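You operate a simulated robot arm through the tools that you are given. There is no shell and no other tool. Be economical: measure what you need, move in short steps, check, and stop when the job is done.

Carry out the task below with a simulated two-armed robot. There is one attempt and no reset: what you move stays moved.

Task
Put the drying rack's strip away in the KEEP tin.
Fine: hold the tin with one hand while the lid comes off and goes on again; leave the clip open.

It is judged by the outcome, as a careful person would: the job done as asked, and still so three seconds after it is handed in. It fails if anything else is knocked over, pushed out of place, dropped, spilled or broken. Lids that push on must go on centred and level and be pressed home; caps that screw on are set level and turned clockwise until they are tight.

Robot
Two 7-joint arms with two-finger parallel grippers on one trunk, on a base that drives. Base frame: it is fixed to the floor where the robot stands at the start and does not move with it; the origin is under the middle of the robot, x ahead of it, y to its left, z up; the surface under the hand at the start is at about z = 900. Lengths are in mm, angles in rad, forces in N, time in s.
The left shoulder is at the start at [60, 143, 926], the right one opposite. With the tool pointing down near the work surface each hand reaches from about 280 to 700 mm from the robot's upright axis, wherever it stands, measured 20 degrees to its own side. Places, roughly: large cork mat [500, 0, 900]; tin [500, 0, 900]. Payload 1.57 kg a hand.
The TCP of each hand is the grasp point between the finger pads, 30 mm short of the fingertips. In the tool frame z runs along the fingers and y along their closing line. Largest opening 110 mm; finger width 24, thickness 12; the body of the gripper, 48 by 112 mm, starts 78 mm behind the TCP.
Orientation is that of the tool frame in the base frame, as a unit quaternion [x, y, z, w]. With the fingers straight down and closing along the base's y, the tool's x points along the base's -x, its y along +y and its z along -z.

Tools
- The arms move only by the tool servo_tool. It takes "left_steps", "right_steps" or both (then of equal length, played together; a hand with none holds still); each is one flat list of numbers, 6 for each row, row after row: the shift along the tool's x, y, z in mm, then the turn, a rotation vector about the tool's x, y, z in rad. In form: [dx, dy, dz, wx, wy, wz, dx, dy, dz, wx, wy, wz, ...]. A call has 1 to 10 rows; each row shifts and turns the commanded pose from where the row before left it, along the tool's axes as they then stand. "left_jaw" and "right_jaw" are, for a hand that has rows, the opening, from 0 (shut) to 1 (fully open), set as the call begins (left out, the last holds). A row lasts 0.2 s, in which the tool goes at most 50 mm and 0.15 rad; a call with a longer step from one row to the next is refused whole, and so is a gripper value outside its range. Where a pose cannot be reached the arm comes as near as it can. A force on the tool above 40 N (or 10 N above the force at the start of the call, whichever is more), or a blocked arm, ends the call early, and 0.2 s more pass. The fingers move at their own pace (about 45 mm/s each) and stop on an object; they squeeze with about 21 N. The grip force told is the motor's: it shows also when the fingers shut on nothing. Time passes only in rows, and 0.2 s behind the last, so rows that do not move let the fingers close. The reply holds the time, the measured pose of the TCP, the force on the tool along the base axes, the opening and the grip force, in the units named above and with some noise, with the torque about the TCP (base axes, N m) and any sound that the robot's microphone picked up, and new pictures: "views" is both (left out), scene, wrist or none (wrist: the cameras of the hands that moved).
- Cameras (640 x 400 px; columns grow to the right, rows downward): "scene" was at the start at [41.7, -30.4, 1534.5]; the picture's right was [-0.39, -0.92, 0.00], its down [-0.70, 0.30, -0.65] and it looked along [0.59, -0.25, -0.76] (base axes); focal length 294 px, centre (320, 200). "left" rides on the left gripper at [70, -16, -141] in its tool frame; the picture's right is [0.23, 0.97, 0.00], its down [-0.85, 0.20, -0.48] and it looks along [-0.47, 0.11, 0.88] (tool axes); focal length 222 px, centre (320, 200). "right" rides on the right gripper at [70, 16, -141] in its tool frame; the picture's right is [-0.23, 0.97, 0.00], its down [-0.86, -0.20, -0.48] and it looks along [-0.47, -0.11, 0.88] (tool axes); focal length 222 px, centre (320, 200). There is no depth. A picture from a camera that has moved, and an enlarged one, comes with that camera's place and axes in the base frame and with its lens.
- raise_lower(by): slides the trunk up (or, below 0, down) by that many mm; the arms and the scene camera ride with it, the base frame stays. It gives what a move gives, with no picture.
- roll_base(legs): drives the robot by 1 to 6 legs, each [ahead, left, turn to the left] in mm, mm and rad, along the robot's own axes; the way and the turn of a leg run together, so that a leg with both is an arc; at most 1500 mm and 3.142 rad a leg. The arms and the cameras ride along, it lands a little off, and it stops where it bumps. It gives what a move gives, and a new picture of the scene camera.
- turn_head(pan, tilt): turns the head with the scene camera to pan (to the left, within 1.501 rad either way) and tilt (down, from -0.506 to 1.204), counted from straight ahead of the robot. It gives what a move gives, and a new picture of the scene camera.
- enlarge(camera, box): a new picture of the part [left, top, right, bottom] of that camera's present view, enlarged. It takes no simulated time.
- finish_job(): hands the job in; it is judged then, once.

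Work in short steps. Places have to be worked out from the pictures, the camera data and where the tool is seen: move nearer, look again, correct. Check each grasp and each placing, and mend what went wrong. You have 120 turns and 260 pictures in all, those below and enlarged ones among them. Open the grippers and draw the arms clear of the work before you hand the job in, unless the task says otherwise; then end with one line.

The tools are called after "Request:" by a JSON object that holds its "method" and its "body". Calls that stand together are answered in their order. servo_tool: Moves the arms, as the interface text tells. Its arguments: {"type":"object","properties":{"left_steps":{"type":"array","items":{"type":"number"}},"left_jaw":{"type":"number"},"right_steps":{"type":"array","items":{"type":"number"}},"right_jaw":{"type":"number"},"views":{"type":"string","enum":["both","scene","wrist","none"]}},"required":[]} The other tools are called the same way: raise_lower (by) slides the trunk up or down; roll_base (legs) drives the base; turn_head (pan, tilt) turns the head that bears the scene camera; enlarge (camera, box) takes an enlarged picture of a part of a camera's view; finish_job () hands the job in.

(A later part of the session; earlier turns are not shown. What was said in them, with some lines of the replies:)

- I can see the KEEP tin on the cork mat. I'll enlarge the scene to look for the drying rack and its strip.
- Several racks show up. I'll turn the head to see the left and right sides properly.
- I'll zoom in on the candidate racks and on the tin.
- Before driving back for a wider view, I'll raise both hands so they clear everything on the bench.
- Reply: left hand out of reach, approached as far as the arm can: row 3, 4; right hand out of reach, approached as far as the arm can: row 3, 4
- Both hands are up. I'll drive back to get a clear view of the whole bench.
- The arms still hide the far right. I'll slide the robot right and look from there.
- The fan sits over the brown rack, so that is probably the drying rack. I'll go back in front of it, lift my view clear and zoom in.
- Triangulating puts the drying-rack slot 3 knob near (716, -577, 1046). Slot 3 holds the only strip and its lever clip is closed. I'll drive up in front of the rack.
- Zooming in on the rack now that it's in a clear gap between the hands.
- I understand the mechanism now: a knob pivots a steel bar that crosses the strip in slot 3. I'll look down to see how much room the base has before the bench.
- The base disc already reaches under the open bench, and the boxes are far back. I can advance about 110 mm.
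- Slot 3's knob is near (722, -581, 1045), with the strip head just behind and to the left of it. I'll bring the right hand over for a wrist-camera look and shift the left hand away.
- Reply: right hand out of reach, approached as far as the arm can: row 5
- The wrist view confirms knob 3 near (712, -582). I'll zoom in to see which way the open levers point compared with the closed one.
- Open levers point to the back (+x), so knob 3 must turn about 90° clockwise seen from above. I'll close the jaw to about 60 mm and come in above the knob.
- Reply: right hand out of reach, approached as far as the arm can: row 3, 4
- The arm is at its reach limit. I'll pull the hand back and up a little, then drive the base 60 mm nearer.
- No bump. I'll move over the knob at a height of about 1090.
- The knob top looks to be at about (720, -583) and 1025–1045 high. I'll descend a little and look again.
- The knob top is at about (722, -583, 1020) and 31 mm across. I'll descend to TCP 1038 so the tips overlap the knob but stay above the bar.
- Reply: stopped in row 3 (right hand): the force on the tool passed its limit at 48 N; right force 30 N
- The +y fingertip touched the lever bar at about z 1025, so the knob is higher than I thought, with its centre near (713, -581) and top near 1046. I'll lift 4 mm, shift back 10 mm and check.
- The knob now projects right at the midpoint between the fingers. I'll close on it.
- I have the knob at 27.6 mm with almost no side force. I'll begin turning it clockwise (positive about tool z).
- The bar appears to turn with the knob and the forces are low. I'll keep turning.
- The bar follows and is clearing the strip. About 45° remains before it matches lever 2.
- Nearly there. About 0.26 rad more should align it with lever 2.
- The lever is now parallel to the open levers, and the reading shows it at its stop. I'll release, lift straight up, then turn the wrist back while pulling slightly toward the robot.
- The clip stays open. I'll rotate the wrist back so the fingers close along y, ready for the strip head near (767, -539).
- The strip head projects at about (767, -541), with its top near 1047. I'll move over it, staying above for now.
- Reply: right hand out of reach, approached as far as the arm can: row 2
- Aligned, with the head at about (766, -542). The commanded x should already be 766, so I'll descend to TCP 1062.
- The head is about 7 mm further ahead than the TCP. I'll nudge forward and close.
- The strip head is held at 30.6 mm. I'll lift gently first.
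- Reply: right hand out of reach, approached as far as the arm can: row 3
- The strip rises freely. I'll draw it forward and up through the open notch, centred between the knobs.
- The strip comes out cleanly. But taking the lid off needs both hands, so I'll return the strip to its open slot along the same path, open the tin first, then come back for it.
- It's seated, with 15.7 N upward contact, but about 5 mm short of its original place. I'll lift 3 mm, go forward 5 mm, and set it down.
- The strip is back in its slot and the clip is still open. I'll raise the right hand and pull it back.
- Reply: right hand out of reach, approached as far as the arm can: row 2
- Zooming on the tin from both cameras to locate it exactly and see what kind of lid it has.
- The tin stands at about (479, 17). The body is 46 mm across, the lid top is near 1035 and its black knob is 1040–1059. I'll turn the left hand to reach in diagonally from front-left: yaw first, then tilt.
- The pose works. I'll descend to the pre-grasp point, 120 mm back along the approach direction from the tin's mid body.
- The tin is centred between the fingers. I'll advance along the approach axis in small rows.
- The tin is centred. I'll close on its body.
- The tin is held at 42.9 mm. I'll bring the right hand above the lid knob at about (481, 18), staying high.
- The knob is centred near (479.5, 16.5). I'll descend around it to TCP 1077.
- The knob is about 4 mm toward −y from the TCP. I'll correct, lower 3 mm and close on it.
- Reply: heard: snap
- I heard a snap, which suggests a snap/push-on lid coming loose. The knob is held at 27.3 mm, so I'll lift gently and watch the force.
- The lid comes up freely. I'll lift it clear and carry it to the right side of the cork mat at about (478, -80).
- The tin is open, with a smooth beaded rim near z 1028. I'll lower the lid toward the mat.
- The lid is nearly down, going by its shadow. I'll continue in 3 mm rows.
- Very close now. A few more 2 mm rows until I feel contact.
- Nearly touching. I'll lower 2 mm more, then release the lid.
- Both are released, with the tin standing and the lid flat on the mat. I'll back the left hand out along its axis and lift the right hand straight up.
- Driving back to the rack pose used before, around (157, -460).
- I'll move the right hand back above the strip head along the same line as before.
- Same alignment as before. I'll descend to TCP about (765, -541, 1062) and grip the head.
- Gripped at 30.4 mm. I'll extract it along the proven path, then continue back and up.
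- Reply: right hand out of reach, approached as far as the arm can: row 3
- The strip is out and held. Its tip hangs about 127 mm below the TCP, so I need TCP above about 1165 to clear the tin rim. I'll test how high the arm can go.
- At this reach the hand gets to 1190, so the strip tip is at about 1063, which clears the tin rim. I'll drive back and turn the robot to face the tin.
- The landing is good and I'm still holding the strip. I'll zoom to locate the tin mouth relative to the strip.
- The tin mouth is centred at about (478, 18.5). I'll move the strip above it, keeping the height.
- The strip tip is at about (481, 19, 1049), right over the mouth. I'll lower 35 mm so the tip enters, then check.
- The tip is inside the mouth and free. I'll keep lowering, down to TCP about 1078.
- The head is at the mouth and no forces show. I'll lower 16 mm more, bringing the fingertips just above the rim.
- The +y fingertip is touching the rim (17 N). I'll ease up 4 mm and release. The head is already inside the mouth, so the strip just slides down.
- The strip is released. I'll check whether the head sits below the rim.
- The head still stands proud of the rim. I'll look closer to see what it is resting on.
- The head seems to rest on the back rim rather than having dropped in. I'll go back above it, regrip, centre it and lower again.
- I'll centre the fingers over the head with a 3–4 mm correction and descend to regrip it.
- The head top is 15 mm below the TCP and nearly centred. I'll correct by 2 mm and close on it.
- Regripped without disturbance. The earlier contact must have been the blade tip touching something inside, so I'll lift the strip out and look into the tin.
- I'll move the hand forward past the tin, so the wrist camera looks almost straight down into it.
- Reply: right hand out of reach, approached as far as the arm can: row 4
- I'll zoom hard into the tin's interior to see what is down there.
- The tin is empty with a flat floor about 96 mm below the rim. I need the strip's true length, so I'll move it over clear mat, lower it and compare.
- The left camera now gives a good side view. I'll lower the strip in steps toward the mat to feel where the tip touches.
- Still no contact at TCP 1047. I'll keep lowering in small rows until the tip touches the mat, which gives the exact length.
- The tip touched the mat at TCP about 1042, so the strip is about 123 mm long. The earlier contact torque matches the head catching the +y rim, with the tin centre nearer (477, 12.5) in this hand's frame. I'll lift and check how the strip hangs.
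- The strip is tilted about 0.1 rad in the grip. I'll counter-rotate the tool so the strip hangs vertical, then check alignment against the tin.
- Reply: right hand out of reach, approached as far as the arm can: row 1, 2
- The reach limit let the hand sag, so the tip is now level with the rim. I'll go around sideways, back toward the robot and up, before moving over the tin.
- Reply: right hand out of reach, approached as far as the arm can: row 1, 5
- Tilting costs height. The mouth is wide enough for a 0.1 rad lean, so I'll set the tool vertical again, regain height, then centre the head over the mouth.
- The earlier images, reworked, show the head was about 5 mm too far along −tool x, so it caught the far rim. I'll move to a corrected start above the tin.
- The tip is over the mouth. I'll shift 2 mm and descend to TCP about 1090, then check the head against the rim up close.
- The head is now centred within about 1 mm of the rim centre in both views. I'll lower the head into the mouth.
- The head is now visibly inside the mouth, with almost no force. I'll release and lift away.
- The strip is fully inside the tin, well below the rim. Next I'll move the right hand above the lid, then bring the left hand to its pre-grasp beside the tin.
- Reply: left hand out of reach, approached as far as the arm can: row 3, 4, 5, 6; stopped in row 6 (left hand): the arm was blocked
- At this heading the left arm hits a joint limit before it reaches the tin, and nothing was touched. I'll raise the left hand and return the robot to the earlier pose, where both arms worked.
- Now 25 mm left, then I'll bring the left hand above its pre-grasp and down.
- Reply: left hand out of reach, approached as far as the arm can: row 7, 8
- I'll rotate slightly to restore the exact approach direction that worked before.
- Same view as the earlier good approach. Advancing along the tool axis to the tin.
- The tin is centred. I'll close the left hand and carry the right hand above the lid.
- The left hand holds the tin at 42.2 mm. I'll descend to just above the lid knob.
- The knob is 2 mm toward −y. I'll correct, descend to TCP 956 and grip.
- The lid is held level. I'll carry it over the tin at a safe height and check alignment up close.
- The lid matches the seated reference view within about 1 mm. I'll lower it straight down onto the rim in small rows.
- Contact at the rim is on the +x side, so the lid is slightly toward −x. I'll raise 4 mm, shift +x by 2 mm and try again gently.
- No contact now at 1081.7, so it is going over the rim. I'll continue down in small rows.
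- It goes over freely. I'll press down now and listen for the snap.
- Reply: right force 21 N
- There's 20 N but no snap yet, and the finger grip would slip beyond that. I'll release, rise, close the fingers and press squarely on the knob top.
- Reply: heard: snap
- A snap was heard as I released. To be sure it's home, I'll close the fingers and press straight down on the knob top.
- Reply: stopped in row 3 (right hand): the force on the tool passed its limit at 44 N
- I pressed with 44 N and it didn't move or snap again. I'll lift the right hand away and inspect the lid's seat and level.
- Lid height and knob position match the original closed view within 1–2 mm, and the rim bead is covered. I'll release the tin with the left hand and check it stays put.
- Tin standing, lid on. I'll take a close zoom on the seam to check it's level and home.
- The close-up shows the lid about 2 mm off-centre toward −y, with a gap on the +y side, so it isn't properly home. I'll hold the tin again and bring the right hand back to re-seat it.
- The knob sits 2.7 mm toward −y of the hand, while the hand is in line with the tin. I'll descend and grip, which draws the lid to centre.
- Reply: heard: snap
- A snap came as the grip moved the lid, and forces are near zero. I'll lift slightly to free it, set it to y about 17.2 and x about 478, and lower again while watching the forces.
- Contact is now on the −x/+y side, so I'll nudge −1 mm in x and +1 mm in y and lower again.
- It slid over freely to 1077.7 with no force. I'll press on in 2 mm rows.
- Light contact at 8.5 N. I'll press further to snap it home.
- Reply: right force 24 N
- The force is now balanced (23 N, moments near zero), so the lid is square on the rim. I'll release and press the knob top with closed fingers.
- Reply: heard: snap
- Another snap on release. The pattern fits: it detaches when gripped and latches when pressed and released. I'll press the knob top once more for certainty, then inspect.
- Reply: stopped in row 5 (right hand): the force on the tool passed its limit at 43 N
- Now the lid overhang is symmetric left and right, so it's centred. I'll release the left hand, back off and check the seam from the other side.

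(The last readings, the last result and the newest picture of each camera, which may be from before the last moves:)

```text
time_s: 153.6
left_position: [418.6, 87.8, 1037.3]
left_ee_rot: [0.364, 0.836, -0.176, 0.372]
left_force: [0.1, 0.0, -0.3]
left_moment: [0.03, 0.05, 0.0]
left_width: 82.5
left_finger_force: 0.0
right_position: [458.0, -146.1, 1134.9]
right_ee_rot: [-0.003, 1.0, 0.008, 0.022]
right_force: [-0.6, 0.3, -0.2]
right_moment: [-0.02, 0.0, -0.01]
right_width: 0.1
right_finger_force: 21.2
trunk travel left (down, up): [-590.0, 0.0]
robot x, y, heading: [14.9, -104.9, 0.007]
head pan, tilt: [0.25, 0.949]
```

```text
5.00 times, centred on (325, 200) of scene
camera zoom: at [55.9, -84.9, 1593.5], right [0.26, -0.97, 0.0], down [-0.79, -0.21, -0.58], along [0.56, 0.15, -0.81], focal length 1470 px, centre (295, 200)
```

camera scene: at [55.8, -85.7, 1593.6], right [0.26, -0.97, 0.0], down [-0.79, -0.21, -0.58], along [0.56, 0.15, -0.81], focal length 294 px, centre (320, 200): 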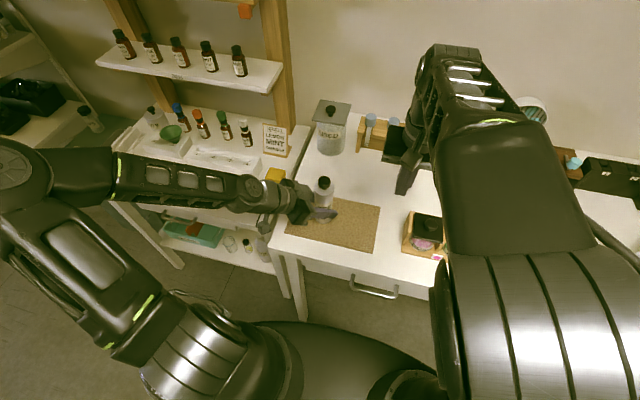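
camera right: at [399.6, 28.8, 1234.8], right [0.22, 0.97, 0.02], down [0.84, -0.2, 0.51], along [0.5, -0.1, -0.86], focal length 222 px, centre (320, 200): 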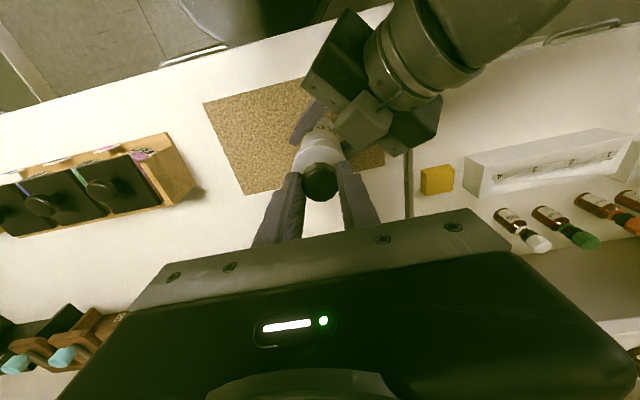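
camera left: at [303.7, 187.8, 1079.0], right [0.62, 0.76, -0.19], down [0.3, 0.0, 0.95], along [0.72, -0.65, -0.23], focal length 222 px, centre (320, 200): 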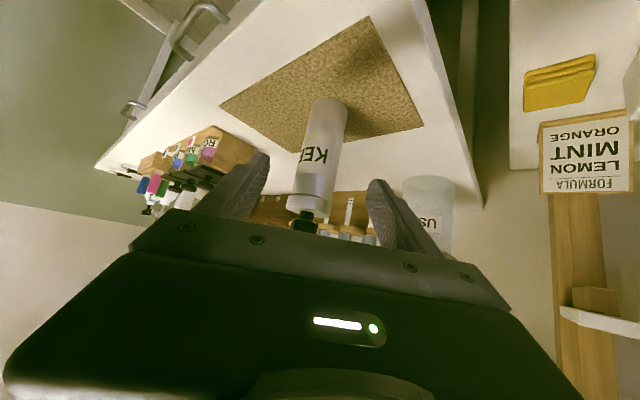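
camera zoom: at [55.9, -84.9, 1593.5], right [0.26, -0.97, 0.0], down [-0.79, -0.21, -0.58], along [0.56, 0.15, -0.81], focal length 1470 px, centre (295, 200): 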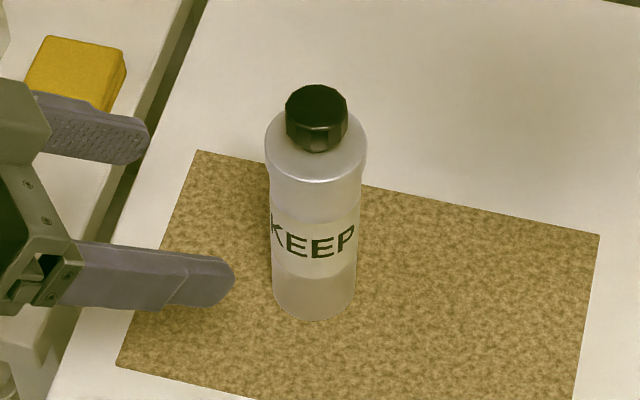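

The lid is centred, level and latched, and the tin is upright on the mat. I'll open both grippers, raise both hands clear and take a last look.

Request:
{"method": "servo_tool", "body": {"left_steps": [-20, 10, -25, 0, 0, 0, -26, 10, -25, 0, 0, 0, -26, 0, -22, 0, 0, 0, -20, 0, -15, 0, 0, 0], "right_steps": [15, -25, 0, 0, 0, 0, 15, -25, 0, 0, 0, 0, 15, -25, 0, 0, 0, 0, 0, -20, 0, 0, 0, 0], "left_jaw": 1.0, "right_jaw": 0.9, "views": "scene"}}

Request:
{"method": "roll_base", "body": {"legs": [[-200, 0, 0]]}}

Request:
{"method": "turn_head", "body": {"pan": -0.3, "tilt": 0.65}}

Request:
{"method": "enlarge", "body": {"camera": "scene", "box": [160, 100, 480, 300]}}

```text
time_s: 154.6
left_position: [431.8, 103.0, 1164.7]
left_ee_rot: [0.365, 0.836, -0.177, 0.37]
left_force: [-1.0, 0.1, 0.2]
left_moment: [0.0, 0.02, 0.05]
left_width: 109.8
left_finger_force: 0.0
right_position: [412.9, -243.7, 1129.6]
right_ee_rot: [-0.003, 1.0, 0.008, 0.021]
right_force: [0.9, -0.2, 0.2]
right_moment: [0.01, 0.02, 0.0]
right_width: 85.9
right_finger_force: 0.2
trunk travel left (down, up): [-590.0, 0.0]
robot x, y, heading: [16.3, -102.8, 0.008]
head pan, tilt: [0.25, 0.949]
camera scene: at [57.6, -85.7, 1593.4], right [0.26, -0.97, 0.0], down [-0.79, -0.21, -0.58], along [0.56, 0.15, -0.81], focal length 294 px, centre (320, 200)
```

scene: 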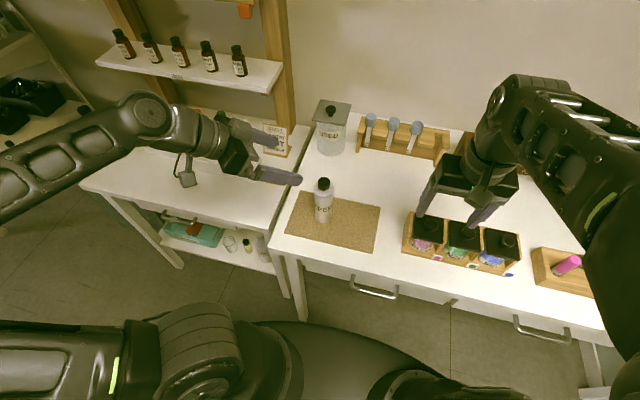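

```text
time_s: 156.2
left_position: [231.0, 103.9, 1163.6]
left_ee_rot: [0.363, 0.836, -0.176, 0.373]
left_force: [-0.4, 0.4, 0.5]
left_moment: [0.04, 0.01, 0.01]
left_width: 110.2
left_finger_force: 0.2
right_position: [213.3, -243.2, 1131.8]
right_ee_rot: [-0.005, 1.0, 0.008, 0.022]
right_force: [-0.6, 0.4, 0.5]
right_moment: [0.05, -0.03, 0.01]
right_width: 99.0
right_finger_force: 0.2
trunk travel left (down, up): [-590.0, 0.0]
robot x, y, heading: [-181.2, -105.2, 0.012]
head pan, tilt: [0.25, 0.949]
camera scene: at [-143.7, -87.0, 1593.5], right [0.26, -0.97, 0.0], down [-0.79, -0.21, -0.58], along [0.56, 0.15, -0.81], focal length 294 px, centre (320, 200)
```

scene: 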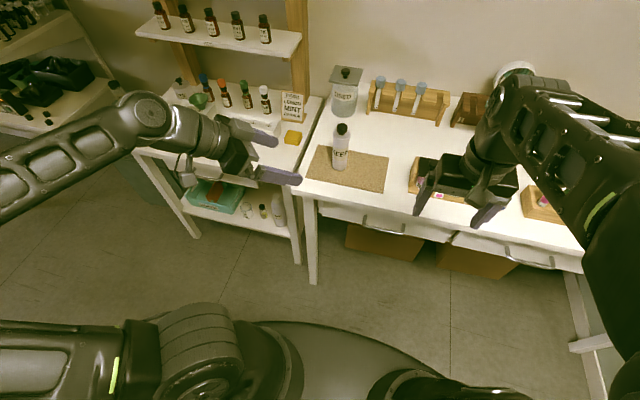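

```text
time_s: 157.2
left_position: [231.1, 103.7, 1164.2]
left_ee_rot: [0.363, 0.836, -0.176, 0.372]
left_force: [0.0, 0.7, 1.0]
left_moment: [-0.02, -0.01, -0.02]
left_width: 110.0
left_finger_force: 0.2
right_position: [213.7, -243.0, 1132.5]
right_ee_rot: [-0.004, 1.0, 0.008, 0.021]
right_force: [0.4, 0.7, -0.5]
right_moment: [0.03, 0.0, -0.03]
right_width: 99.0
right_finger_force: 0.0
trunk travel left (down, up): [-590.0, 0.0]
robot x, y, heading: [-183.2, -109.7, 0.011]
head pan, tilt: [-0.3, 0.649]
camera scene: at [-129.1, -130.4, 1617.6], right [-0.28, -0.96, 0.0], down [-0.58, 0.17, -0.8], along [0.76, -0.23, -0.6], focal length 294 px, centre (320, 200)
```

scene: 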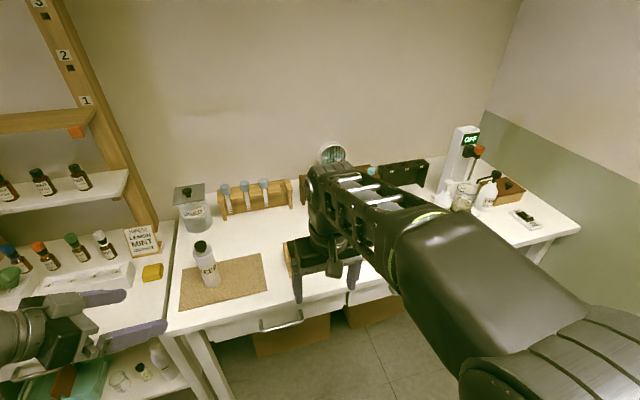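

```text
2.00 times, centred on (320, 200) of scene
camera zoom: at [-129.1, -130.4, 1617.6], right [-0.28, -0.96, 0.0], down [-0.58, 0.17, -0.8], along [0.76, -0.23, -0.6], focal length 588 px, centre (320, 200)
```

zoom: 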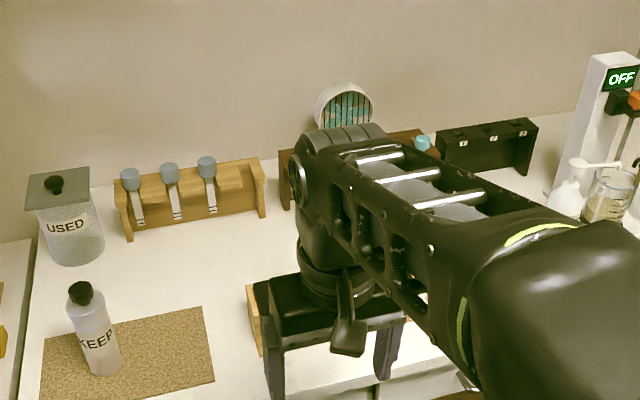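

The strip is in the closed KEEP tin, clip 3 on the drying rack is left open, both hands are open and clear, and nothing else looks disturbed. I'm handing it in.

Request:
{"method": "finish_job", "body": {}}

```text
The job is handed in.
```

The strip from the drying rack is in the KEEP tin with the lid pressed back on, and the rack's clip is left open; the lid took two tries to seat, and a side view put it within about 1 mm of centre.
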